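You operate a simulated robot arm through the tools that you are given. There is no shell and no other tool. Be economical: measure what you need, move in short steps, check, and stop when the job is done.

You run a simulated robot arm. Do the job below in one go: nothing can be reset, and whatever is moved stays where it is left.

JOB
Teal or blue: gauge the teal tile to find the 90 mm one and buff that.
Fine: only one of these two is 90 mm wide; slide the jaw out after reading; lay the 90 mm tile on the plaster board, then buff its haze off with the buffing block and put the block back. The second tile stays as it lies. What is to be rubbed or washed off counts as gone when no trace of it is left.
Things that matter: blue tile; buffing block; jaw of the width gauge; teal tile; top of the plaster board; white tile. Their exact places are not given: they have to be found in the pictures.

Only the result counts: the job must be done as asked and must still hold three seconds after the hand-in. Knocking over, shifting, dropping, spilling or breaking anything else fails it.

ROBOT AND FRAMES
A 6-joint arm with a two-finger gripper, on a carriage that runs on a rail from [0.034, -1.743] to [-0.012, 0.596] (x, y) and turns from -1.798 to 3.997 rad about z. Base frame: it is fixed where the carriage stands at the start and does not move with it; the origin is on the floor, on the carriage's upright axis, x ahead of it, y to its left, z up. Readings come in m, rad, newtons and seconds.
Its first joint turns from -2.897 to 2.897 rad. Places, roughly: buffing block [0.75, 1.25, 1]; jaw of the width gauge [0.7, 0.6, 0.9]; top of the plaster board [0.7, 1.1, 0.9]; white tile (10x10x2 cm) [-0.7, 2, 0.4]. Payload 5 kg.
The TCP is the grasp point between the finger pads, 0.03 m short of the fingertips. In the tool frame z runs along the fingers and y along their closing line. Largest opening 0.176 m; the body of the gripper starts 0.153 m behind the TCP.
Orientation is that of the tool frame in the base frame, as a unit quaternion [w, x, y, z]. With the fingers straight down and closing along the base's y, the tool's x points along the base's -x, its y along +y and its z along -z.

CONTROLS
- The arm moves only by the tool apply_moves. Its argument "increments" is a list of rows, each an object of numbers (a shift or turn left out is 0, a gripper value left out holds the last): "x", "y", "z": the shift along the base's x, y, z in m; "rx", "ry", "rz": the turn, a rotation vector about the base's x, y, z in rad. In form: [{"x": .., "y": .., "z": .., "rx": .., "ry": .., "rz": ..}, ...]. A call has 1 to 8 rows; each row shifts and turns the commanded pose from where the row before left it. "claw" is the gripper command, from -1 (shut) to 1 (fully open), values between in proportion, set as the call begins (left out, the last holds). A row lasts 0.2 s, in which the tool goes at most 0.05 m and 0.15 rad; a call with a longer step from one row to the next is refused whole, and so is a gripper value outside its range. A pose out of reach is approached as far as the arm can. The call stops where the force on the tool passes 40 N (or 10 N more than at its start, if that is more) or the arm is blocked; 0.2 s more then pass. Each finger halts on what it meets, pressing with about 26 N; the grip force reading is that of the motor and also rises with nothing between the fingers. The clock runs only during rows and for 0.2 s after the last one: add rows that do not move to give the fingers time. It gives the time, the measured TCP pose, the force on the tool (base axes), the opening and the grip force at its end, in the units of the frame above (readings bear some noise), with the torque about the TCP (base axes, N m) and any sound that the robot's microphone picked up, and new pictures: "pictures" is both (left out), scene, wrist or none.
- Cameras (640 x 400 px; columns grow to the right, rows downward): "scene" is now at [0.0541, 0.2678, 1.676]; the picture's right is [0.64, -0.77, 0.00], its down [-0.50, -0.42, -0.76] and it looks along [0.58, 0.48, -0.65] (base axes); focal length 256 px, centre (320, 200). "wrist" rides on the gripper at [0.067, -0.009, -0.183] in the tool frame; the picture's right is [0.14, 0.99, 0.00], its down [-0.92, 0.13, -0.36] and it looks along [-0.36, 0.05, 0.93] (tool axes); focal length 251 px, centre (320, 200).
- lift_body(by): slides the trunk up (or, below 0, down) by that many m; the arm and the scene camera ride with it, the base frame stays. It gives what a move gives, with no picture.
- steer(legs): drives the robot by 1 to 6 legs, each [ahead, left, turn to the left] in m, m and rad, along the robot's own axes; the way and the turn of a leg run together, so that a leg with both is an arc; at most 1.5 m and 3.142 rad a leg. The arm and the cameras ride along, it lands a little off, and it stops where it bumps. It keeps to its track: a leg is cut to what the track allows. It gives what a move gives, and a new picture of the scene camera.
- head_to(pan, tilt): turns the head with the scene camera to pan (to the left, within 2.094 rad either way) and tilt (down, from -0.506 to 1.204), counted from straight ahead of the robot. It gives what a move gives, and a new picture of the scene camera.
- measure_at(camera, pixels): for up to 12 pixels [column, row] of the newest picture of that camera ("zoom" is the newest enlarged one), the place [x, y, z] in the base frame of the surface seen there, good to about 0.003 m, but the place of the scene camera against the robot may be out by one fixed shift of up to 0.018 m in any direction. The clock stands still meanwhile.
- close_up(camera, box): a new picture of the part [left, top, right, bottom] of that camera's present view, enlarged. The clock stands still meanwhile.
- close_job(): hands the job in; it is judged then, once.

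Work in short steps. Measure before you move; look again where a grasp or a placing could have gone wrong, and mend it. You have 80 turns and 260 pictures in all, those below and enlarged ones among them. Open the gripper and draw the arm clear of the work before you hand the job in, unless the task says otherwise.

The tools are called after ">>>" as name(argument=value, ...) on one line, values as JSON. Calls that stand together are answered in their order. apply_moves: Moves the arm, as the interface text tells. Its arguments: {"type":"object","properties":{"increments":{"type":"array","items":{"type":"object","properties":{"x":{"type":"number"},"y":{"type":"number"},"z":{"type":"number"},"rx":{"type":"number"},"ry":{"type":"number"},"rz":{"type":"number"}}}},"claw":{"type":"number"},"pictures":{"type":"string","enum":["both","scene","wrist","none"]}},"required":["increments"]} The other tools are called the same way: lift_body (by) slides the trunk up or down; steer (legs) drives the base; head_to (pan, tilt) turns the head that bears the scene camera; measure_at (camera, pixels) gives the place of the surface under pixels of a picture; close_up (camera, box) takes an enlarged picture of a part of a camera's view; close_job () hands the job in.

At the start:

```text
time_s: 0.0
eef_pos: [0.4271, 0.6242, 1.1795]
ee_rot: [0.0, 0.0, 1.0, 0.0]
force: [0.7, 0.6, -0.4]
torque: [0.04, 0.03, 0.01]
finger_gap: 0.1762
gripper_force: 0.0
trunk travel left (down, up): [-0.225, 0.125]
robot x, y, heading: [-0.002, -0.0, -0.005]
head pan, tilt: [0.771, 0.923]
```

scene: 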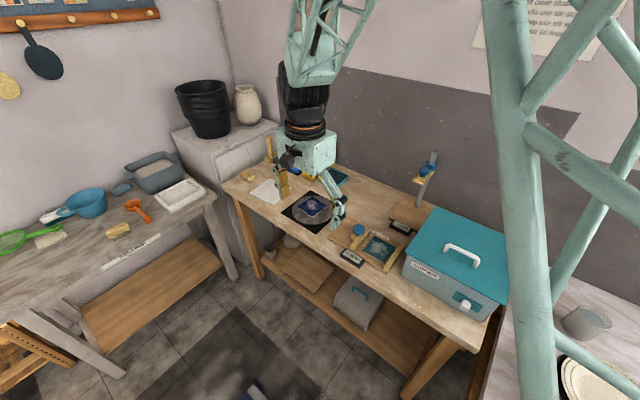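
wrist: 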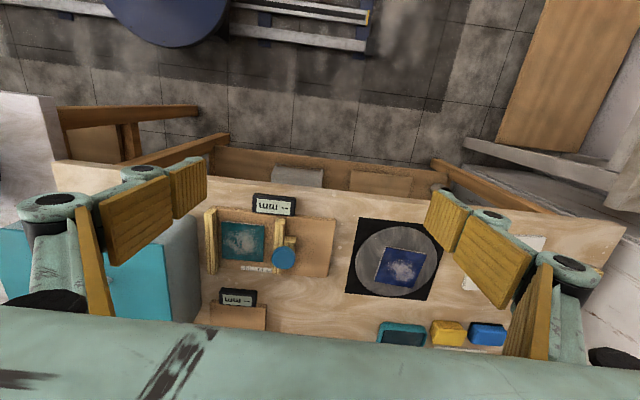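

The wrist view shows the gauge with the teal tile (around 243,242), the blue tile on a grey disc (400,270), and blocks at (400-490,333). I'll enlarge these areas.

>>> close_up(camera="wrist", box=[190, 180, 350, 340])

>>> close_up(camera="wrist", box=[330, 200, 580, 356])

>>> close_up(camera="scene", box=[220, 130, 460, 290])

```text
2.50 times, centred on (270, 260) of wrist
```

zoom: 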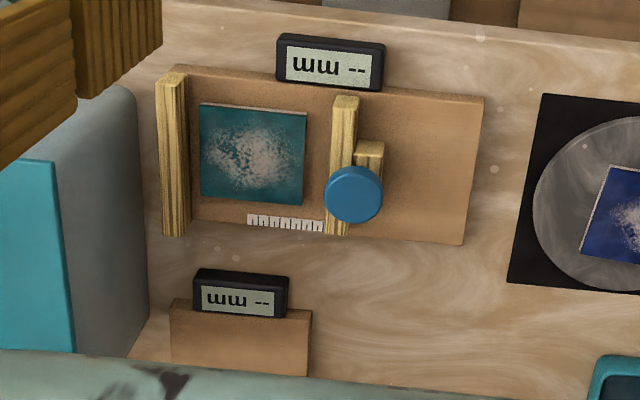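

```text
2.56 times, centred on (455, 278) of wrist
```

zoom: 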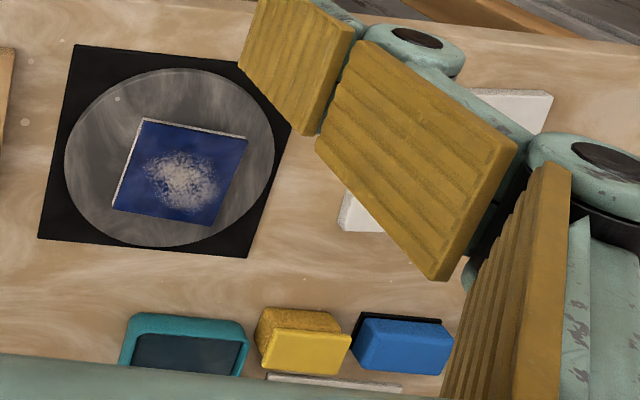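

```text
2.50 times, centred on (340, 210) of scene
```

zoom: 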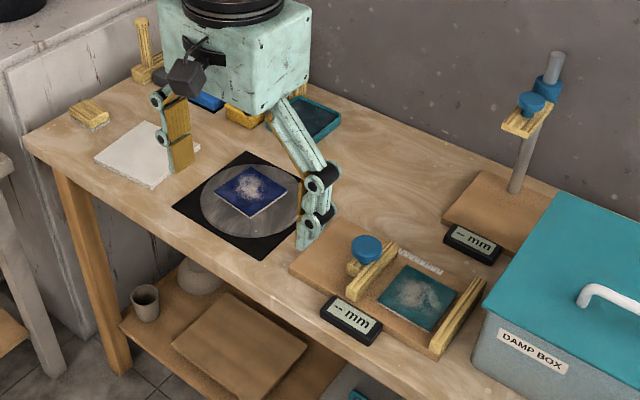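

Measuring the gauge, knob, tile corners and other objects in the wrist view.

>>> measure_at(camera="wrist", pixels=[[283, 258], [281, 221], [277, 270], [223, 223], [264, 226], [262, 261], [223, 257], [212, 216], [216, 270], [333, 225], [326, 274], [300, 240]])

>>> measure_at(camera="wrist", pixels=[[387, 248], [425, 255], [411, 286], [375, 279], [400, 230], [355, 240], [450, 325], [450, 340], [486, 333], [400, 338], [240, 320], [290, 245]])

>>> measure_at(camera="scene", pixels=[[247, 172], [245, 178], [265, 190], [262, 183], [282, 197], [260, 204], [274, 155], [317, 174], [365, 228], [350, 238], [378, 236], [395, 241]])

```text
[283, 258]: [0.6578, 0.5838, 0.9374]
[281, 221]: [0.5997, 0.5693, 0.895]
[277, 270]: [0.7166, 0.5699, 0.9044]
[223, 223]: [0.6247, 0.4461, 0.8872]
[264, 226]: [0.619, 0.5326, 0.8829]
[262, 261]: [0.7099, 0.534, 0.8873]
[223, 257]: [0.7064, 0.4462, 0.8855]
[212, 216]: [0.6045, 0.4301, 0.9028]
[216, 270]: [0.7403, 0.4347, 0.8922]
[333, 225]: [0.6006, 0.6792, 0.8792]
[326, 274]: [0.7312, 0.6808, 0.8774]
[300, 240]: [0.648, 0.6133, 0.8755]
```

```text
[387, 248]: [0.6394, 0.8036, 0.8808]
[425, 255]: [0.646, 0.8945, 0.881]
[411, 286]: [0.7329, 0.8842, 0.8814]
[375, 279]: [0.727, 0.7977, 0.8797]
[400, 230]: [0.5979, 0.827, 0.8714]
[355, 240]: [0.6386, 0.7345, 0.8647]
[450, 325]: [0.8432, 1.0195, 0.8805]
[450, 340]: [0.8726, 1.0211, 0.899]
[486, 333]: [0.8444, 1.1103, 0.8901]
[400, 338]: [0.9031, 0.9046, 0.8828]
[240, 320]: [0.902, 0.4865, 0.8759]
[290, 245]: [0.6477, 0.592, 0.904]
```

```text
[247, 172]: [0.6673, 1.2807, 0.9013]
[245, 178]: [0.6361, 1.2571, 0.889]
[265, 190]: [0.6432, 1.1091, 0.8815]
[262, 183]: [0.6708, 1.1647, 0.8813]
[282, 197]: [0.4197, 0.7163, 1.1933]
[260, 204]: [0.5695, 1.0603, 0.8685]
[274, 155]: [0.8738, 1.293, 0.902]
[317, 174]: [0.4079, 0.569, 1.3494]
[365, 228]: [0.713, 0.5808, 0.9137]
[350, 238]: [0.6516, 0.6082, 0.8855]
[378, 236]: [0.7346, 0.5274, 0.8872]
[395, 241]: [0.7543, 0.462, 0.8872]
```

The knob is near (0.658, 0.584, 0.937). I move above it with the fingers partly closed, then look again.

>>> apply_moves(increments=[{"x": 0.045, "y": -0.008}, {"x": 0.045, "y": -0.008}, {"x": 0.045, "y": -0.008}, {"x": 0.045, "y": -0.008}, {"x": 0.045, "y": -0.007}, {"z": -0.045}, {"z": -0.045}, {}], claw=0.0)

```text
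time_s: 1.8
eef_pos: [0.6503, 0.5824, 1.0894]
ee_rot: [0.0, 0.0, 1.0, 0.0]
force: [0.7, 0.7, 0.1]
torque: [-0.06, 0.12, 0.04]
finger_gap: 0.088
gripper_force: 0.0
trunk travel left (down, up): [-0.225, 0.125]
robot x, y, heading: [0.0004, 0.0014, -0.001]
head pan, tilt: [0.771, 0.923]
```

scene: 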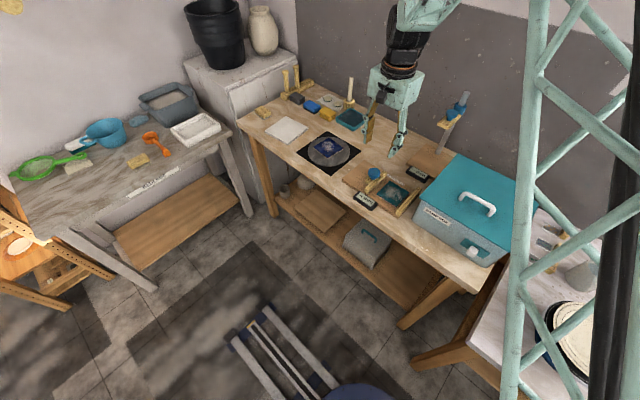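
wrist: 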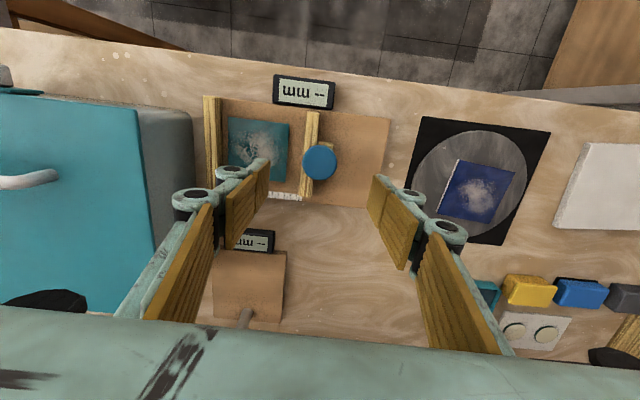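

The knob now shows at (320,162). I enlarge the tool row, the board and the knob to identify the buffing block.

>>> close_up(camera="scene", box=[230, 60, 390, 160])

>>> close_up(camera="wrist", box=[190, 60, 400, 210])

>>> measure_at(camera="wrist", pixels=[[320, 162], [309, 162], [331, 162], [320, 150], [320, 174], [330, 145], [313, 120], [308, 190], [215, 110], [215, 185], [595, 150], [575, 220]])

```text
4.00 times, centred on (310, 110) of scene
```

zoom: 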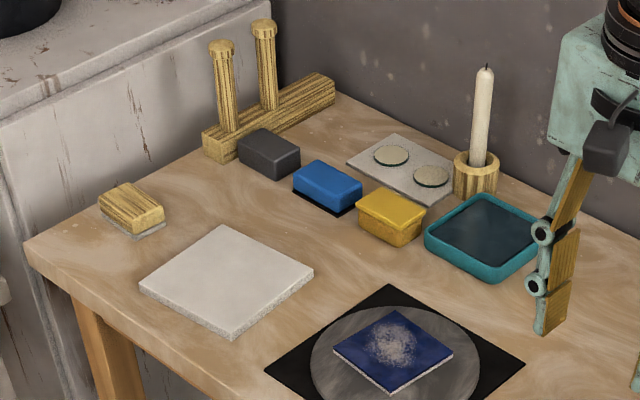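

```text
2.67 times, centred on (295, 135) of wrist
```

zoom: 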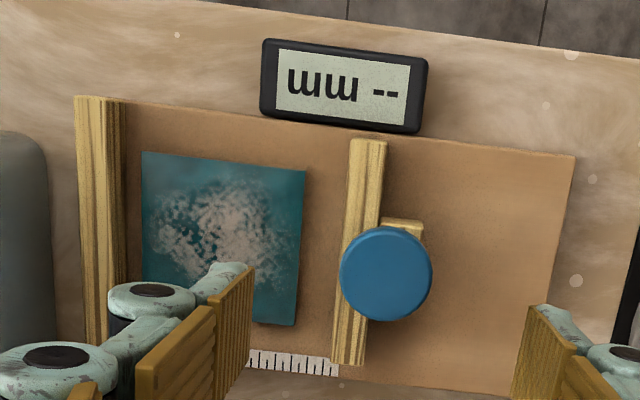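

```text
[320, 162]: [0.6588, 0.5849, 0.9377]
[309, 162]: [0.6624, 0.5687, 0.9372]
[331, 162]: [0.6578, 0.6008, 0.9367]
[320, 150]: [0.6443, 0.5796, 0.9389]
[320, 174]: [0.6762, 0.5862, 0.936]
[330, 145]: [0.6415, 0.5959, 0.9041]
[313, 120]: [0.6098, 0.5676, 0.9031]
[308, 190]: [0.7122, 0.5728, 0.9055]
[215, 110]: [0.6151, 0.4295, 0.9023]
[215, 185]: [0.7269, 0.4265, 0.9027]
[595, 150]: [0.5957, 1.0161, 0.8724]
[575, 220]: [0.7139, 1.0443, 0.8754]
```

I measure the candidate blocks (scene 263,111 wood/felt; 297,98 dark; 312,105 blue; 328,113 yellow) and enlarge further.

>>> measure_at(camera="scene", pixels=[[263, 111], [263, 117], [298, 96], [298, 102], [312, 103], [312, 110], [328, 109], [328, 117], [288, 131], [287, 70], [287, 95], [350, 120]])

>>> close_up(camera="scene", box=[250, 60, 340, 125])

>>> close_up(camera="wrist", box=[470, 220, 640, 360])

```text
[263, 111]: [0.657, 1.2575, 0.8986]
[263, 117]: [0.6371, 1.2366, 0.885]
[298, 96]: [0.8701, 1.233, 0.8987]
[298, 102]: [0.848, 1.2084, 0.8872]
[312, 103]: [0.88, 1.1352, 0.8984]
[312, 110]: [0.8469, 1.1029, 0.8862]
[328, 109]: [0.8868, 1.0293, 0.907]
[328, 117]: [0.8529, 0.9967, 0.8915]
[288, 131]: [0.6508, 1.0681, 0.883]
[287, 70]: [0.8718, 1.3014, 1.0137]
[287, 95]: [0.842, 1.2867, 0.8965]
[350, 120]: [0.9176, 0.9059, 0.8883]
```

```text
6.15 times, centred on (295, 92) of scene
```

zoom: 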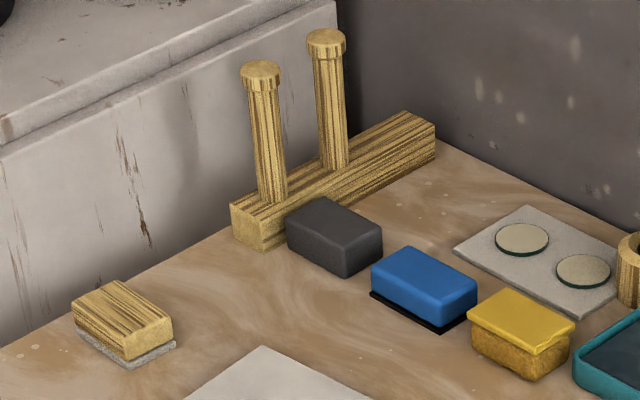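

```text
2.86 times, centred on (555, 290) of wrist
```

zoom: 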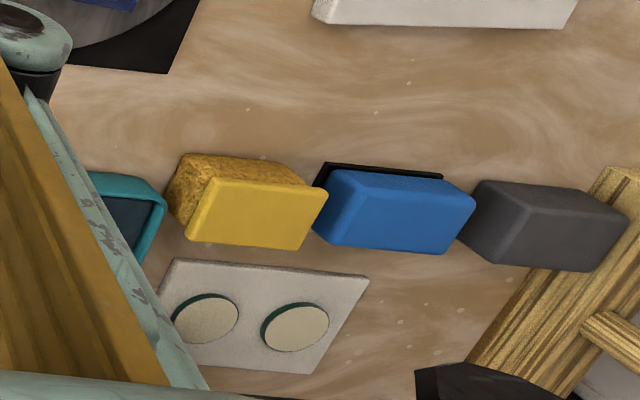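

The buffing block is the wooden block with the grey felt sole near (0.65,1.26). I lower over the jaw's knob, with the fingers straddling it.

>>> apply_moves(increments=[{"x": 0.0085, "y": 0.0025, "z": -0.04}, {"z": -0.04}, {"z": -0.04}, {"z": -0.028}, {}, {}], pictures="wrist")

```text
time_s: 3.2
eef_pos: [0.659, 0.5862, 0.9404]
ee_rot: [-0.001, 0.0, 1.0, -0.001]
force: [0.2, -0.7, 0.2]
torque: [0.04, -0.05, 0.01]
finger_gap: 0.0879
gripper_force: 0.0
trunk travel left (down, up): [-0.225, 0.125]
robot x, y, heading: [-0.0006, -0.0, -0.001]
head pan, tilt: [0.771, 0.923]
```

wrist: 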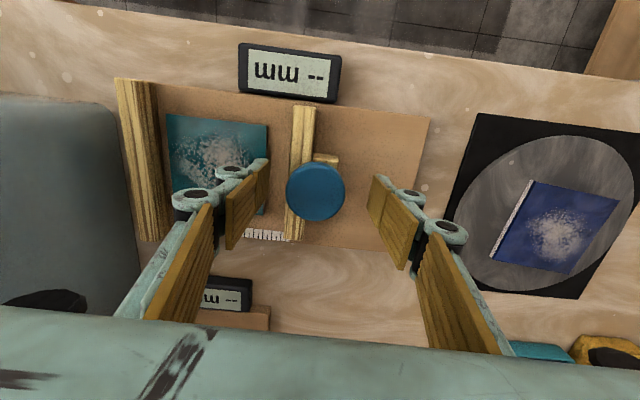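

The knob sits centred between the fingers. I close on it.

>>> apply_moves(increments=[{}, {}, {}, {}], claw=-1, pictures="wrist")

```text
time_s: 4.2
eef_pos: [0.6601, 0.5846, 0.9395]
ee_rot: [0.0, 0.001, 1.0, -0.001]
force: [-3.6, -28.0, -0.6]
torque: [-0.49, 0.08, -0.13]
finger_gap: 0.046
gripper_force: 44.7
trunk travel left (down, up): [-0.225, 0.125]
robot x, y, heading: [0.0017, -0.0007, -0.003]
head pan, tilt: [0.771, 0.923]
```

wrist: 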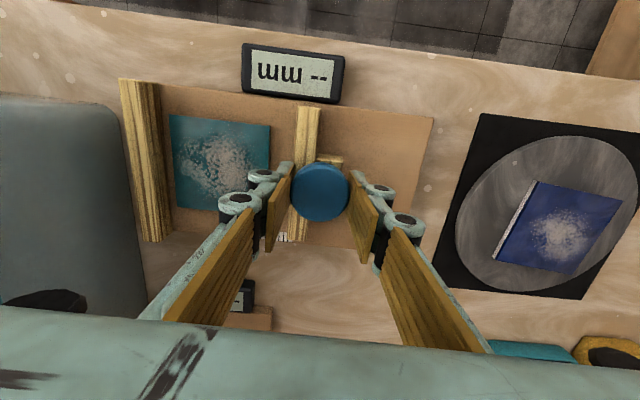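

Gap 0.046 with a side force of -28 N: one finger seems to be bearing more. I wait a little and re-read.

>>> apply_moves(increments=[{}, {}], pictures="none")

>>> close_up(camera="wrist", box=[240, 130, 400, 230])

```text
time_s: 4.8
eef_pos: [0.6612, 0.5839, 0.939]
ee_rot: [-0.001, 0.001, 1.0, -0.001]
force: [-4.6, -38.6, -4.3]
torque: [-0.5, 0.04, -0.07]
finger_gap: 0.0456
gripper_force: 45.1
trunk travel left (down, up): [-0.225, 0.125]
robot x, y, heading: [-0.0, -0.0006, -0.002]
head pan, tilt: [0.771, 0.923]
```

```text
4.00 times, centred on (320, 180) of wrist
```

zoom: 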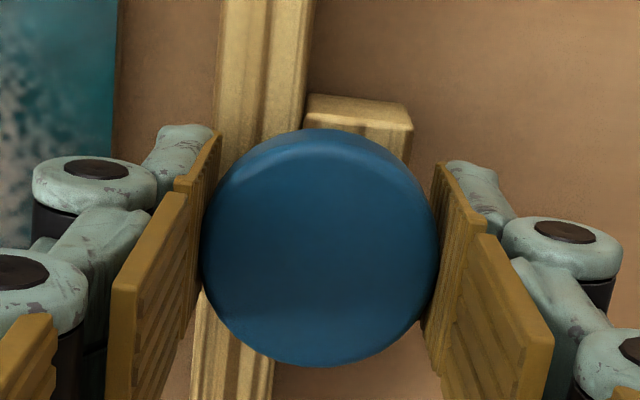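

The knob is held, and the reaction is -y, so easing to -y relieves it. I slide the jaw towards the tile in small steps.

>>> apply_moves(increments=[{"y": -0.005}, {"y": -0.005}, {}], pictures="wrist")

```text
time_s: 5.6
eef_pos: [0.6597, 0.5801, 0.9398]
ee_rot: [0.0, -0.001, 1.0, 0.0]
force: [-5.7, 1.9, -12.5]
torque: [0.45, -0.75, 0.48]
finger_gap: 0.0461
gripper_force: 44.9
trunk travel left (down, up): [-0.225, 0.125]
robot x, y, heading: [-0.0011, 0.002, 0.006]
head pan, tilt: [0.771, 0.923]
```

wrist: 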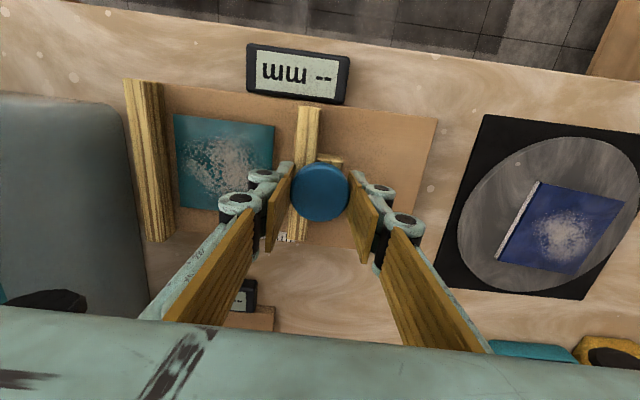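

The jaw moves along with the fingers. I continue until it meets the tile.

>>> apply_moves(increments=[{"y": -0.005}, {"y": -0.005}, {"y": -0.004}, {"y": -0.004}, {}], pictures="wrist")

```text
time_s: 6.8
eef_pos: [0.6605, 0.5593, 0.9404]
ee_rot: [0.0, -0.001, 1.0, -0.001]
force: [-2.9, -0.7, -22.8]
torque: [0.04, 0.0, -0.17]
finger_gap: 0.0456
gripper_force: 45.0
trunk travel left (down, up): [-0.225, 0.125]
robot x, y, heading: [-0.0042, 0.0003, 0.001]
head pan, tilt: [0.771, 0.923]
```

wrist: 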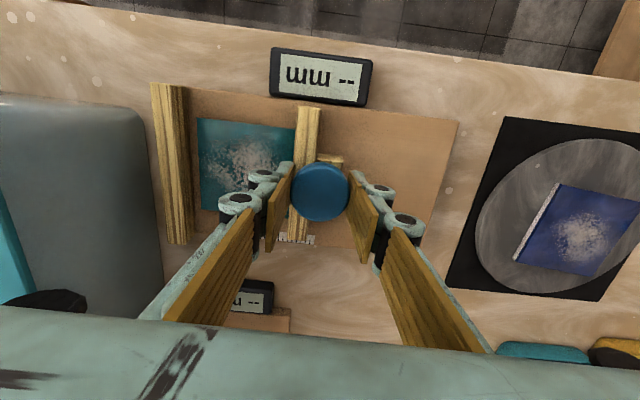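

The jaw has reached the tile (295,150). About 8 mm remain to the fixed bar; I keep pushing slowly, watching the force.

>>> apply_moves(increments=[{"y": -0.003}, {"y": -0.003}, {"y": -0.002}, {"y": -0.002}, {}], pictures="wrist")

```text
time_s: 8.0
eef_pos: [0.6605, 0.5508, 0.9402]
ee_rot: [-0.001, 0.0, 1.0, -0.001]
force: [1.6, 0.3, -32.9]
torque: [-0.01, -0.03, 0.01]
finger_gap: 0.0458
gripper_force: 45.4
trunk travel left (down, up): [-0.225, 0.125]
robot x, y, heading: [0.0021, -0.0003, 0.003]
head pan, tilt: [0.771, 0.923]
```

wrist: 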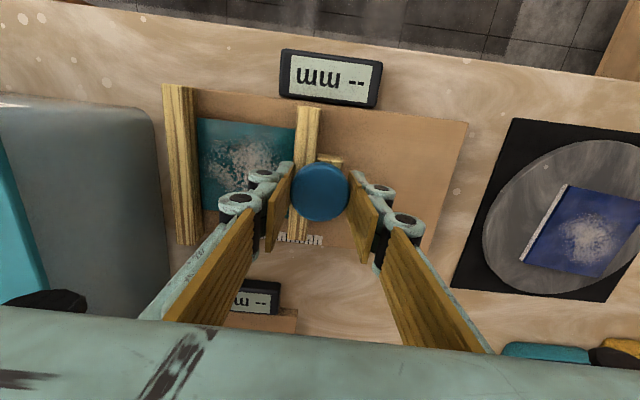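

The downward pull of -33 N builds up, so I lower 2 mm to relieve it while pushing on.

>>> apply_moves(increments=[{"z": -0.002}, {"y": -0.001}, {"y": -0.001}, {"y": -0.001}, {}], pictures="wrist")

>>> close_up(camera="wrist", box=[150, 40, 390, 190])

```text
time_s: 9.2
eef_pos: [0.6608, 0.5488, 0.9402]
ee_rot: [0.0, 0.0, 1.0, 0.0]
force: [1.3, 2.8, -0.7]
torque: [0.01, -0.06, 0.1]
finger_gap: 0.0458
gripper_force: 44.8
trunk travel left (down, up): [-0.225, 0.125]
robot x, y, heading: [0.0009, 0.0006, -0.0]
head pan, tilt: [0.771, 0.923]
```

wrist: 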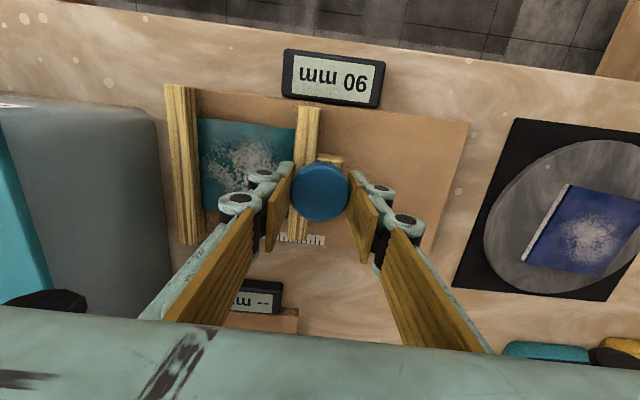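

```text
2.67 times, centred on (270, 115) of wrist
```

zoom: 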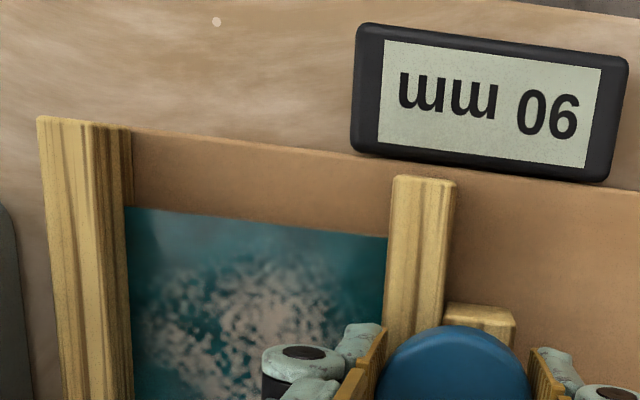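

The display, inverted, reads "90 mm": the teal tile is the 90 mm one. Now I slide the jaw back out to +y.

>>> apply_moves(increments=[{"y": 0.005}, {"y": 0.008}, {"y": 0.01}, {"y": 0.01}, {"y": 0.01}, {"y": 0.01}, {"y": 0.008}, {}], pictures="wrist")

```text
time_s: 10.5
eef_pos: [0.6603, 0.5833, 0.9417]
ee_rot: [-0.004, 0.002, 1.0, -0.003]
force: [-9.6, -11.6, 16.5]
torque: [-0.68, -0.12, -0.04]
finger_gap: 0.046
gripper_force: 44.8
trunk travel left (down, up): [-0.225, 0.125]
robot x, y, heading: [-0.0021, -0.0033, -0.005]
head pan, tilt: [0.771, 0.923]
stopped in row 6: the force on the tool passed its limit at 49 N (the readings are from after the stop); the commanded pose is now the measured one
```

wrist: 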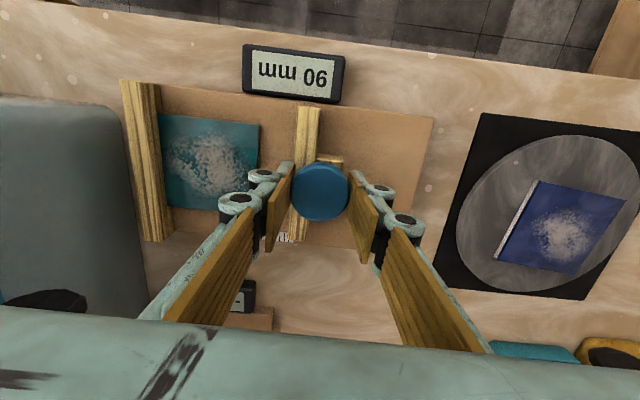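

The jaw is back near its start (0.583), with the force suggesting the stop. I nudge 2 mm more to make sure.

>>> apply_moves(increments=[{"y": 0.001, "z": -0.001}, {"y": 0.001}, {}], pictures="none")

```text
time_s: 11.0
eef_pos: [0.6606, 0.5833, 0.9406]
ee_rot: [-0.003, 0.003, 1.0, -0.004]
force: [-11.1, -9.6, 20.4]
torque: [-0.5, 0.37, -0.13]
finger_gap: 0.0457
gripper_force: 44.7
trunk travel left (down, up): [-0.225, 0.125]
robot x, y, heading: [-0.0011, 0.0024, -0.005]
head pan, tilt: [0.771, 0.923]
stopped in row 2: the force on the tool passed its limit at 42 N (the readings are from after the stop); the commanded pose is now the measured one
```

It is at its stop, with the tile clear of it. I release the knob and rise.

>>> apply_moves(increments=[{}, {}, {}, {"z": 0.04}, {"z": 0.04}, {"z": 0.04}, {}], claw=0.1)

>>> close_up(camera="wrist", box=[190, 60, 400, 210])

```text
time_s: 12.6
eef_pos: [0.6615, 0.5866, 1.0564]
ee_rot: [-0.003, 0.003, 1.0, -0.004]
force: [-0.8, -0.3, -0.4]
torque: [0.03, -0.06, 0.0]
finger_gap: 0.0971
gripper_force: 0.1
trunk travel left (down, up): [-0.225, 0.125]
robot x, y, heading: [0.0026, -0.0019, -0.003]
head pan, tilt: [0.771, 0.923]
```

scene: 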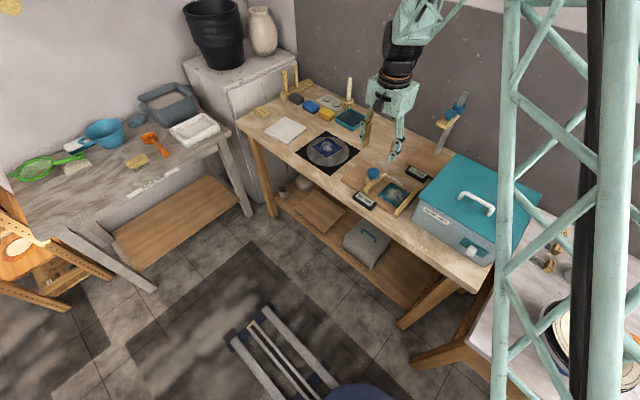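
wrist: 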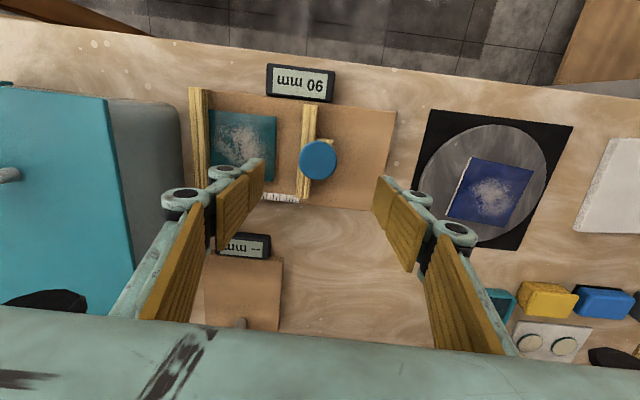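

```text
2.67 times, centred on (295, 135) of wrist
```

zoom: 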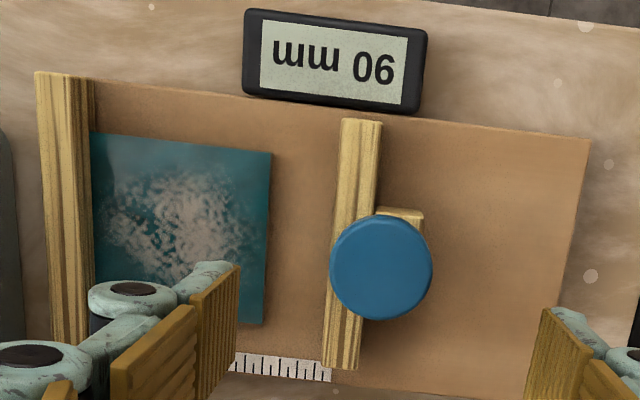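

The tile now lies against the fixed bar; I measure its edges, as well as the damp box top, the scale gauge and the board.

>>> measure_at(camera="zoom", pixels=[[100, 142], [264, 158], [258, 318], [258, 240], [180, 150], [275, 200], [268, 330], [85, 90], [340, 110], [560, 380], [150, 360], [340, 380]])

>>> measure_at(camera="wrist", pixels=[[95, 120], [150, 150], [245, 240], [300, 80], [620, 180], [240, 322]])

```text
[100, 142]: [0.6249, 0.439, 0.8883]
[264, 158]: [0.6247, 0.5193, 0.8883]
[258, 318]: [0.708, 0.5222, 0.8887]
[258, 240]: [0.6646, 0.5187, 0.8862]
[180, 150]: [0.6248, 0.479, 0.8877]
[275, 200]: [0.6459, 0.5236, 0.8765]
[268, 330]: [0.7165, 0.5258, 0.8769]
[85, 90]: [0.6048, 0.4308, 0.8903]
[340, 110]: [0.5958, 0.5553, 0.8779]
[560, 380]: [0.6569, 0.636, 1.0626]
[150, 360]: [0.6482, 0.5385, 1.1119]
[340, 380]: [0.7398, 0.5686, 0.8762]
```

```text
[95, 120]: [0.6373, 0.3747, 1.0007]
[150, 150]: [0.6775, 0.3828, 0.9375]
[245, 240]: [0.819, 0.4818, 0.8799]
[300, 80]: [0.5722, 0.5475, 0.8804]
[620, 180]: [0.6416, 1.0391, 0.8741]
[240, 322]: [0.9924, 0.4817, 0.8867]
```

Tile: x 0.622–0.711, y 0.435–0.525, top 0.888, centre (0.667, 0.480). I turn the tool by -90° so the fingers close along x and move over it.

>>> apply_moves(increments=[{"rx": 0.008, "ry": -0.006, "rz": 0.006, "y": -0.02}, {"rz": -0.145, "y": -0.02}, {"rz": -0.145, "y": -0.02}, {"rz": -0.145, "y": -0.02}, {"rz": -0.145, "y": -0.02}, {"rz": -0.145}, {"rz": -0.145}, {"rz": -0.145}], claw=0.22, pictures="none")

>>> apply_moves(increments=[{"rz": -0.145}, {"rz": -0.145}, {"rz": -0.145}, {"rz": -0.1208}, {}])

```text
time_s: 14.4
eef_pos: [0.6616, 0.4852, 1.0567]
ee_rot: [0.0, 0.487, 0.873, 0.0]
force: [-0.1, 0.5, -0.2]
torque: [-0.02, -0.04, -0.01]
finger_gap: 0.1072
gripper_force: 0.2
trunk travel left (down, up): [-0.225, 0.125]
robot x, y, heading: [0.001, -0.0024, -0.007]
head pan, tilt: [0.771, 0.923]
```

```text
time_s: 15.6
eef_pos: [0.6621, 0.4854, 1.0567]
ee_rot: [0.0, 0.707, 0.707, 0.0]
force: [-0.6, 0.2, 0.1]
torque: [-0.02, -0.01, 0.01]
finger_gap: 0.1074
gripper_force: 0.0
trunk travel left (down, up): [-0.225, 0.125]
robot x, y, heading: [0.0031, 0.0046, -0.007]
head pan, tilt: [0.771, 0.923]
```

scene: 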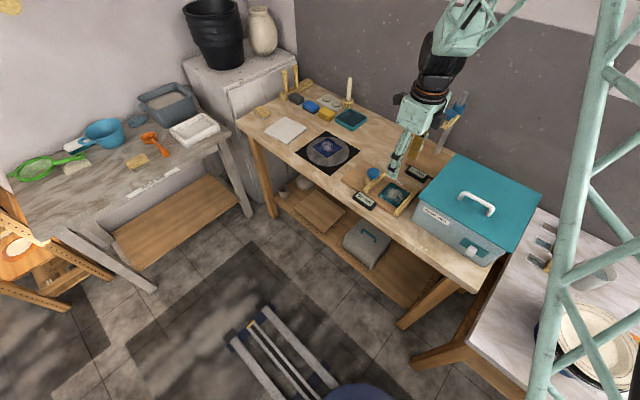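
wrist: 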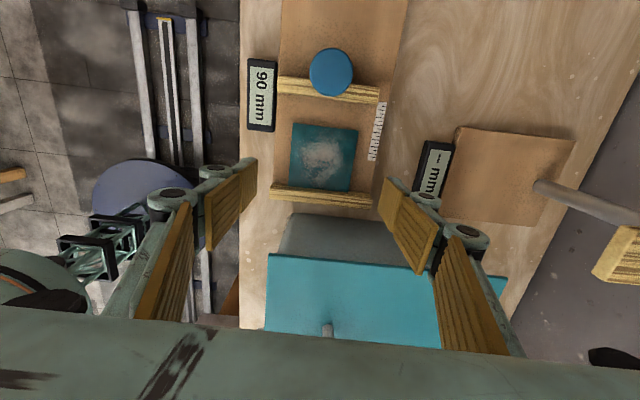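

The display now clearly reads "90 mm". I re-measure the tile edges in this view.

>>> measure_at(camera="wrist", pixels=[[295, 127], [355, 132], [351, 187], [292, 184], [324, 157], [320, 188], [363, 170], [286, 165]])

```text
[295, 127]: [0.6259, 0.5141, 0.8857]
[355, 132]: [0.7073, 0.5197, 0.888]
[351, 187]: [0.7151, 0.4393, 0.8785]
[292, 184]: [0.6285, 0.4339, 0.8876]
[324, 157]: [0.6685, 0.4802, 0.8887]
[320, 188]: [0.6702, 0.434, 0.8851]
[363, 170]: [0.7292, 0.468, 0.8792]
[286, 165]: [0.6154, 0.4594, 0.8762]
```

Tile centre x ≈ 0.667. I descend with the open fingers (0.107) around it along x.

>>> apply_moves(increments=[{"x": 0.005, "y": -0.004, "z": -0.04}, {"z": -0.04}, {"z": -0.04}, {"z": -0.02}, {"z": -0.0075}, {}, {}], pictures="wrist")

```text
time_s: 17.2
eef_pos: [0.6664, 0.479, 0.9124]
ee_rot: [-0.001, 0.707, 0.707, 0.001]
force: [0.2, 0.8, -0.4]
torque: [-0.02, 0.0, 0.0]
finger_gap: 0.1073
gripper_force: 0.1
trunk travel left (down, up): [-0.225, 0.125]
robot x, y, heading: [0.001, -0.0006, -0.004]
head pan, tilt: [0.771, 0.923]
```

wrist: 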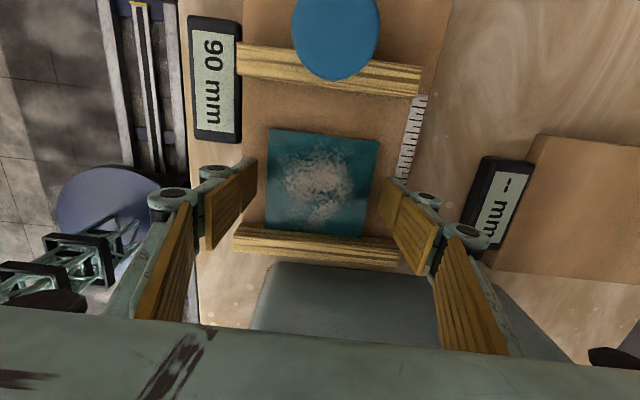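

The tile is centred between the fingers. I lower 3 mm more and close.

>>> apply_moves(increments=[{"z": -0.003}, {}], pictures="none")

>>> apply_moves(increments=[{}, {}, {}], claw=-1, pictures="wrist")

```text
time_s: 17.8
eef_pos: [0.6677, 0.4798, 0.9086]
ee_rot: [0.0, 0.708, 0.707, 0.0]
force: [-0.1, -0.1, -0.2]
torque: [-0.03, 0.01, 0.02]
finger_gap: 0.1073
gripper_force: 0.1
trunk travel left (down, up): [-0.225, 0.125]
robot x, y, heading: [-0.0025, 0.0022, -0.003]
head pan, tilt: [0.771, 0.923]
```

```text
time_s: 18.6
eef_pos: [0.6674, 0.4815, 0.9086]
ee_rot: [0.0, 0.707, 0.707, 0.001]
force: [-1.3, 1.0, 2.1]
torque: [-0.1, 0.17, 0.15]
finger_gap: 0.0899
gripper_force: 26.2
trunk travel left (down, up): [-0.225, 0.125]
robot x, y, heading: [-0.0003, 0.0015, -0.005]
head pan, tilt: [0.771, 0.923]
```

wrist: 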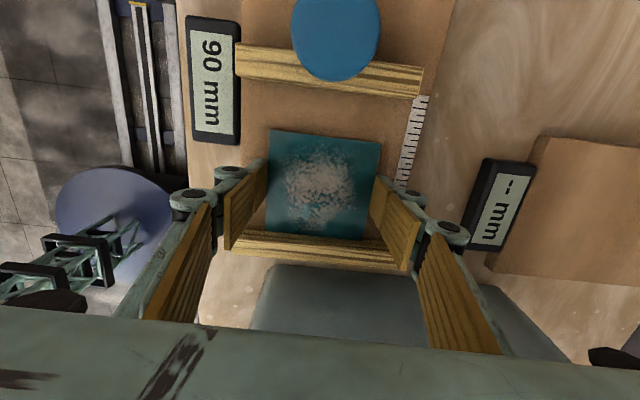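

Gripped at 0.0899 m. I lift straight up to clear everything.

>>> apply_moves(increments=[{"z": 0.02}, {"z": 0.04}, {"z": 0.045}, {"z": 0.045}, {"z": 0.04}, {}])

```text
time_s: 20.0
eef_pos: [0.6677, 0.4797, 1.1002]
ee_rot: [0.0, 0.708, 0.707, 0.0]
force: [-0.8, -0.9, -1.9]
torque: [0.03, -0.13, 0.0]
finger_gap: 0.0896
gripper_force: 26.5
trunk travel left (down, up): [-0.225, 0.125]
robot x, y, heading: [-0.0004, -0.0006, -0.005]
head pan, tilt: [0.771, 0.923]
```

scene: 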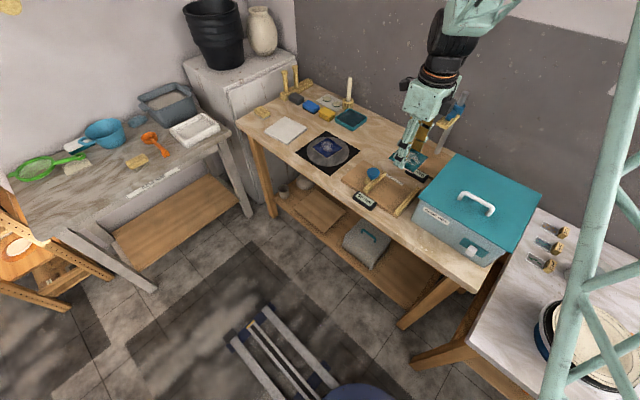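
wrist: 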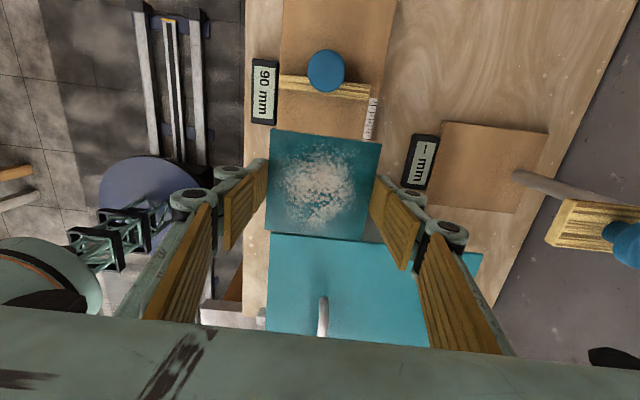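

Held securely (0.0896). I drive left along the rail so that the board and the buffing block come within reach.

>>> steer(legs=[[0, 0.55, 0]])

```text
time_s: 23.3
eef_pos: [0.6444, 1.0508, 1.0983]
ee_rot: [-0.001, 0.698, 0.716, 0.0]
force: [1.0, -0.2, -2.0]
torque: [-0.03, -0.01, -0.02]
finger_gap: 0.0896
gripper_force: 25.4
trunk travel left (down, up): [-0.225, 0.125]
robot x, y, heading: [-0.0083, 0.5539, 0.02]
head pan, tilt: [0.771, 0.923]
```

scene: 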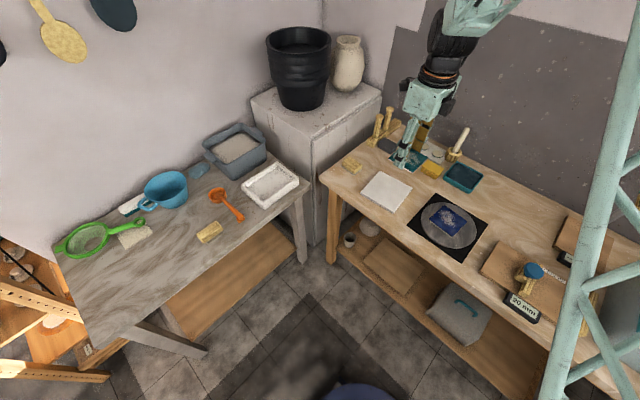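

I take a wrist picture to locate the board precisely.

>>> apply_moves(increments=[{"rz": -0.026, "y": 0.01}, {}], pictures="both")

>>> close_up(camera="scene", box=[320, 130, 480, 230])

```text
time_s: 23.9
eef_pos: [0.6463, 1.06, 1.0984]
ee_rot: [0.001, 0.707, 0.707, -0.001]
force: [-0.8, 0.4, -1.2]
torque: [-0.04, -0.01, 0.02]
finger_gap: 0.0898
gripper_force: 26.1
trunk travel left (down, up): [-0.225, 0.125]
robot x, y, heading: [-0.0114, 0.5511, 0.021]
head pan, tilt: [0.771, 0.923]
```

scene: 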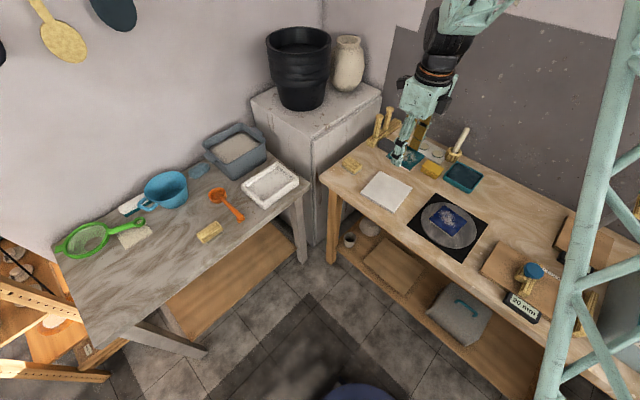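
wrist: 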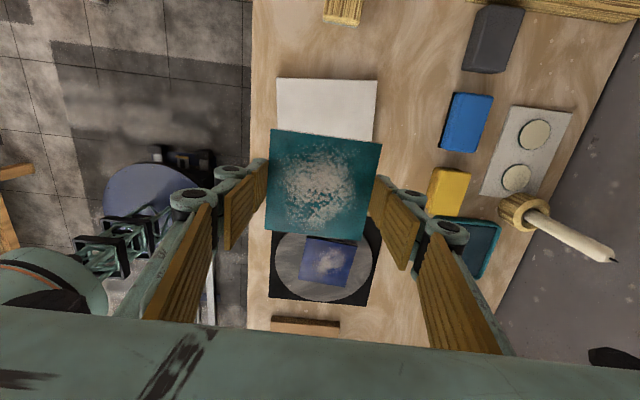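

```text
4.00 times, centred on (400, 180) of scene
```

zoom: 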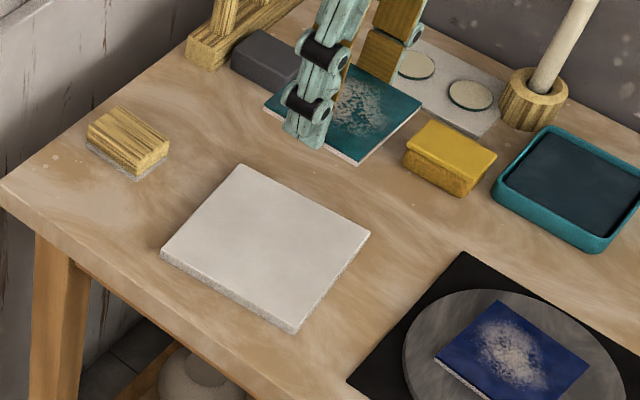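

Measuring the board's corners in both views and the buffing block.

>>> measure_at(camera="wrist", pixels=[[280, 82], [373, 84], [370, 135], [280, 124], [325, 100], [343, 8], [328, 23], [358, 25], [395, 100], [465, 90], [448, 200]])

>>> measure_at(camera="zoom", pixels=[[240, 170], [363, 236], [294, 322], [168, 256], [265, 245], [125, 130], [105, 118], [150, 150], [160, 140], [118, 110], [60, 200], [500, 350]])

```text
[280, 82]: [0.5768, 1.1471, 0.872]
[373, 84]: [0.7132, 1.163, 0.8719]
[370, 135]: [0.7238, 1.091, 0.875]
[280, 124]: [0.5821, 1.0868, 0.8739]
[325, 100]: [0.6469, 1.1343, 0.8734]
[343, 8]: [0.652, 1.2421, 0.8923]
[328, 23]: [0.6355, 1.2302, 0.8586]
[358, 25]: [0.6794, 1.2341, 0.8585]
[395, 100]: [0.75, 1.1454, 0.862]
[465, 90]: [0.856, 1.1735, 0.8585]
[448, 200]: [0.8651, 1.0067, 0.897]
```

```text
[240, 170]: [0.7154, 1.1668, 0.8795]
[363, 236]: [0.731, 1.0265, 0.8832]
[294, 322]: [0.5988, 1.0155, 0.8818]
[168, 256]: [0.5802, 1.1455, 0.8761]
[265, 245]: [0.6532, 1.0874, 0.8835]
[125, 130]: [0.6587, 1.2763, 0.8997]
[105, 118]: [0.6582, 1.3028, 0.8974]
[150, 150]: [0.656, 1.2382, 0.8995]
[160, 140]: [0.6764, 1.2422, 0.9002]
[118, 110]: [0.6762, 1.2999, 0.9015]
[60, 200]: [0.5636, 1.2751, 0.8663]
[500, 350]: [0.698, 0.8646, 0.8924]
```

Board centre ≈ (0.654, 1.088), top ≈ 0.8735, turned about 0.1 rad. I move over it, align, and come down to just above.

>>> apply_moves(increments=[{"x": 0.008, "y": 0.028, "rz": 0.1}, {"z": -0.045}, {"z": -0.045}, {"z": -0.045}, {"z": -0.03}, {"z": -0.015}, {}, {}], pictures="wrist")

```text
time_s: 25.7
eef_pos: [0.6519, 1.0888, 0.9192]
ee_rot: [0.001, 0.671, 0.742, 0.0]
force: [-1.1, -0.4, -1.7]
torque: [0.03, -0.03, 0.01]
finger_gap: 0.0893
gripper_force: 25.8
trunk travel left (down, up): [-0.225, 0.125]
robot x, y, heading: [-0.0063, 0.5528, 0.025]
head pan, tilt: [0.771, 0.923]
```

wrist: 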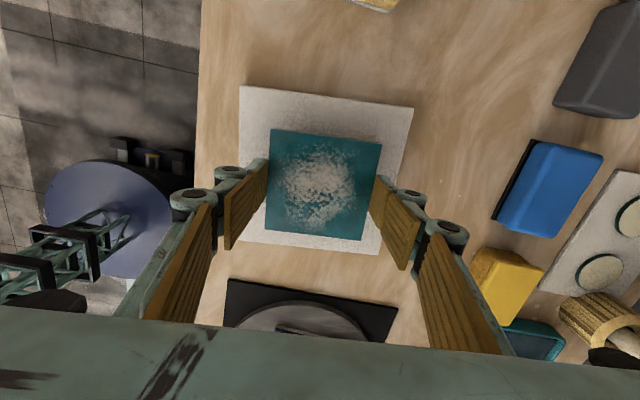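

The tile sits a bit towards the board's near-gauge edge (row 245). I measure the margins.

>>> measure_at(camera="wrist", pixels=[[244, 92], [408, 113], [376, 248], [246, 236], [320, 100], [272, 134], [376, 147], [361, 234], [268, 228], [352, 247]])

```text
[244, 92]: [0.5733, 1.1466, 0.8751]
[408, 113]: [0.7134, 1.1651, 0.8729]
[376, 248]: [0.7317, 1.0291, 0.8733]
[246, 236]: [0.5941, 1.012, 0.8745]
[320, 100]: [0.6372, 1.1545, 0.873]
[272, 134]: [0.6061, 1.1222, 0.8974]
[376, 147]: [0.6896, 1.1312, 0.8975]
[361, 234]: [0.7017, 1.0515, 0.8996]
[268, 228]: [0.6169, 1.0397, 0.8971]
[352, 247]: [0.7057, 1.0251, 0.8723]
```

Margins are actually even (tile centre 0.6536, 1.086; board 0.653, 1.088). I lower until contact.

>>> apply_moves(increments=[{"y": 0.002, "z": -0.007}, {"z": -0.003}, {"z": -0.002}, {"z": -0.001}, {}], pictures="none")

```text
time_s: 26.9
eef_pos: [0.6524, 1.0908, 0.9043]
ee_rot: [0.001, 0.671, 0.741, 0.0]
force: [1.0, -0.2, -2.0]
torque: [0.02, 0.05, -0.02]
finger_gap: 0.0894
gripper_force: 25.8
trunk travel left (down, up): [-0.225, 0.125]
robot x, y, heading: [-0.0068, 0.5524, 0.02]
head pan, tilt: [0.771, 0.923]
```

No contact yet; another 2 mm in small steps.

>>> apply_moves(increments=[{"z": -0.001}, {}, {"z": -0.001}, {}], pictures="none")

```text
time_s: 27.9
eef_pos: [0.6529, 1.0901, 0.9053]
ee_rot: [0.001, 0.671, 0.741, 0.001]
force: [-3.0, 1.2, 14.4]
torque: [-0.27, 0.18, 0.04]
finger_gap: 0.0897
gripper_force: 25.6
trunk travel left (down, up): [-0.225, 0.125]
robot x, y, heading: [-0.0124, 0.5485, 0.024]
head pan, tilt: [0.771, 0.923]
```

Contact at 14 N: the tile is down. I release and rise.

>>> apply_moves(increments=[{}, {}, {"z": 0.03}, {"z": 0.045}, {"z": 0.045}, {"z": 0.045}, {}], claw=0.22)

>>> close_up(camera="wrist", box=[200, 0, 480, 280])

```text
time_s: 29.5
eef_pos: [0.6484, 1.088, 1.0684]
ee_rot: [0.001, 0.671, 0.741, 0.001]
force: [-1.5, -1.2, 1.6]
torque: [0.07, -0.16, 0.01]
finger_gap: 0.1075
gripper_force: 0.0
trunk travel left (down, up): [-0.225, 0.125]
robot x, y, heading: [-0.0118, 0.5507, 0.023]
head pan, tilt: [0.771, 0.923]
```

scene: 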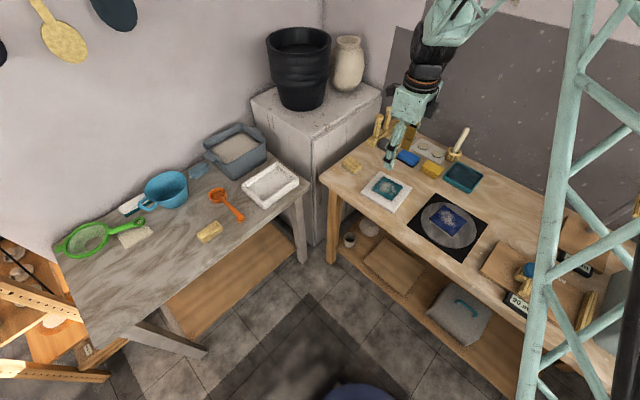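
wrist: 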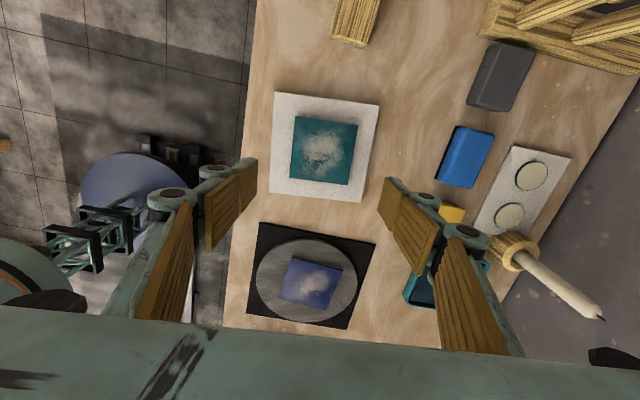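

```text
1.43 times, centred on (340, 140) of wrist
```

zoom: 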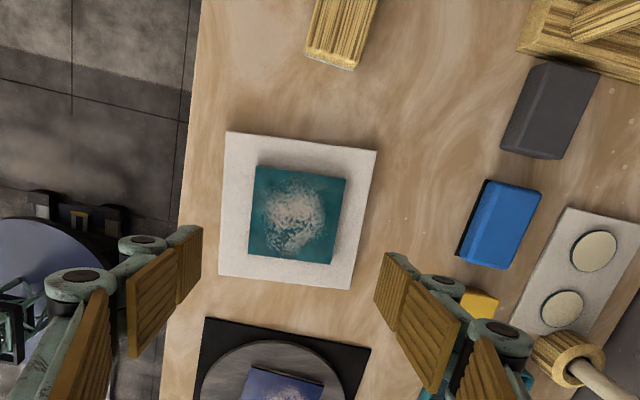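

The tile lies well on the board. I drive the last few centimetres left and measure the cabinet and block for clearance.

>>> steer(legs=[[0, 0.045, -0.02]])

>>> measure_at(camera="scene", pixels=[[312, 125], [360, 95], [325, 180], [290, 100], [340, 160], [350, 160], [375, 118], [388, 112]])

```text
time_s: 30.4
eef_pos: [0.6596, 1.113, 1.0691]
ee_rot: [0.0, 0.679, 0.734, 0.0]
force: [0.3, -0.1, 1.3]
torque: [0.24, -0.02, -0.03]
finger_gap: 0.1074
gripper_force: 0.1
trunk travel left (down, up): [-0.225, 0.125]
robot x, y, heading: [-0.0092, 0.5956, 0.005]
head pan, tilt: [0.771, 0.923]
```

scene: 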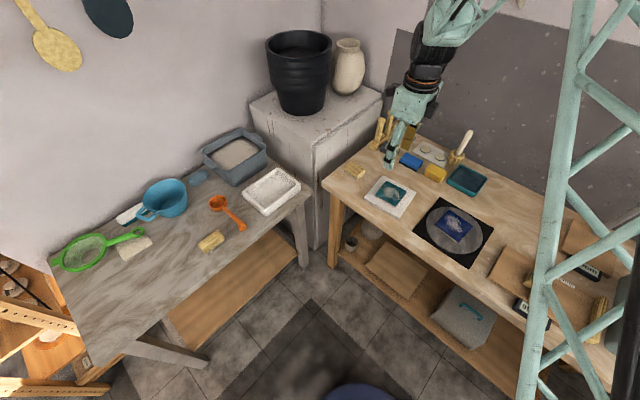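

```text
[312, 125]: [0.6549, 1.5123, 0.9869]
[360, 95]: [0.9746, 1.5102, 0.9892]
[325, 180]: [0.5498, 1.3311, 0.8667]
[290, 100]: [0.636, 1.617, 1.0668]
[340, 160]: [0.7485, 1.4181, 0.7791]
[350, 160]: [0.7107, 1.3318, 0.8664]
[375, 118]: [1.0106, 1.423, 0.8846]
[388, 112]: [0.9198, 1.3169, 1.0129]
```

Clearance is fine (cabinet front at y ≈ 1.42). I move towards the block and look down on it.

>>> apply_moves(increments=[{"y": 0.04, "rz": -0.04}, {"y": 0.04, "rz": -0.04}, {"y": 0.03}, {}, {}])

>>> close_up(camera="wrist", box=[240, 50, 480, 200])

```text
time_s: 31.6
eef_pos: [0.6618, 1.2246, 1.0694]
ee_rot: [0.0, 0.708, 0.707, 0.0]
force: [0.8, 0.3, 0.4]
torque: [0.0, 0.03, -0.01]
finger_gap: 0.1073
gripper_force: 0.0
trunk travel left (down, up): [-0.225, 0.125]
robot x, y, heading: [-0.015, 0.5923, -0.0]
head pan, tilt: [0.771, 0.923]
```

scene: 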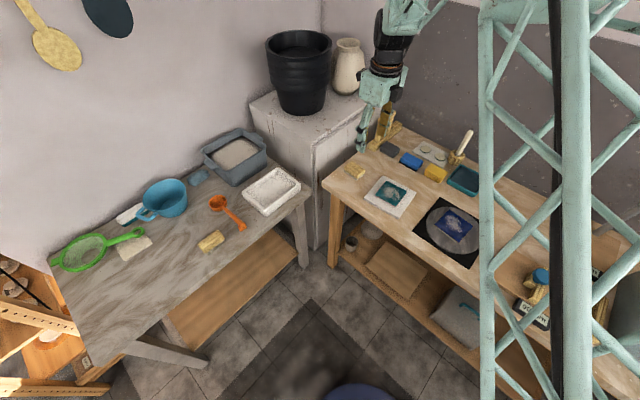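
wrist: 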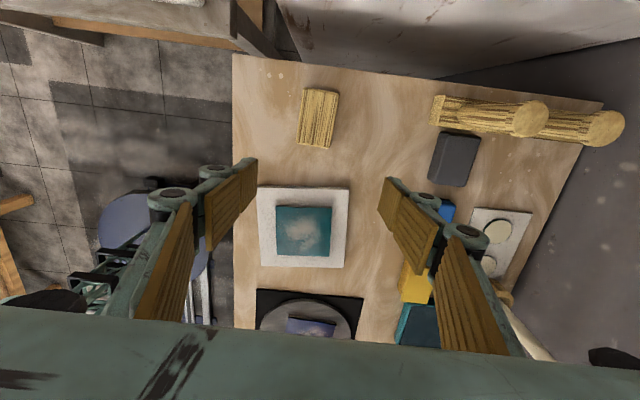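

```text
2.67 times, centred on (360, 125) of wrist
```

zoom: 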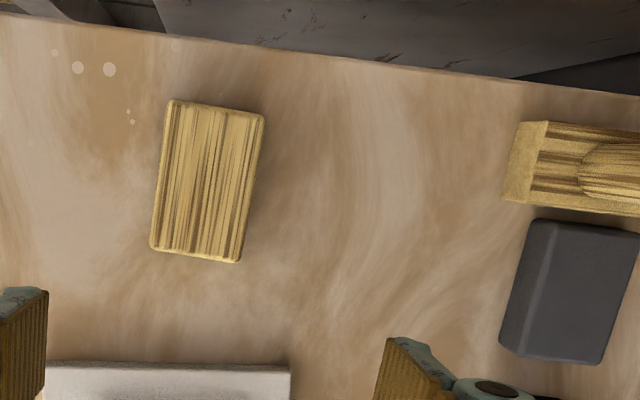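

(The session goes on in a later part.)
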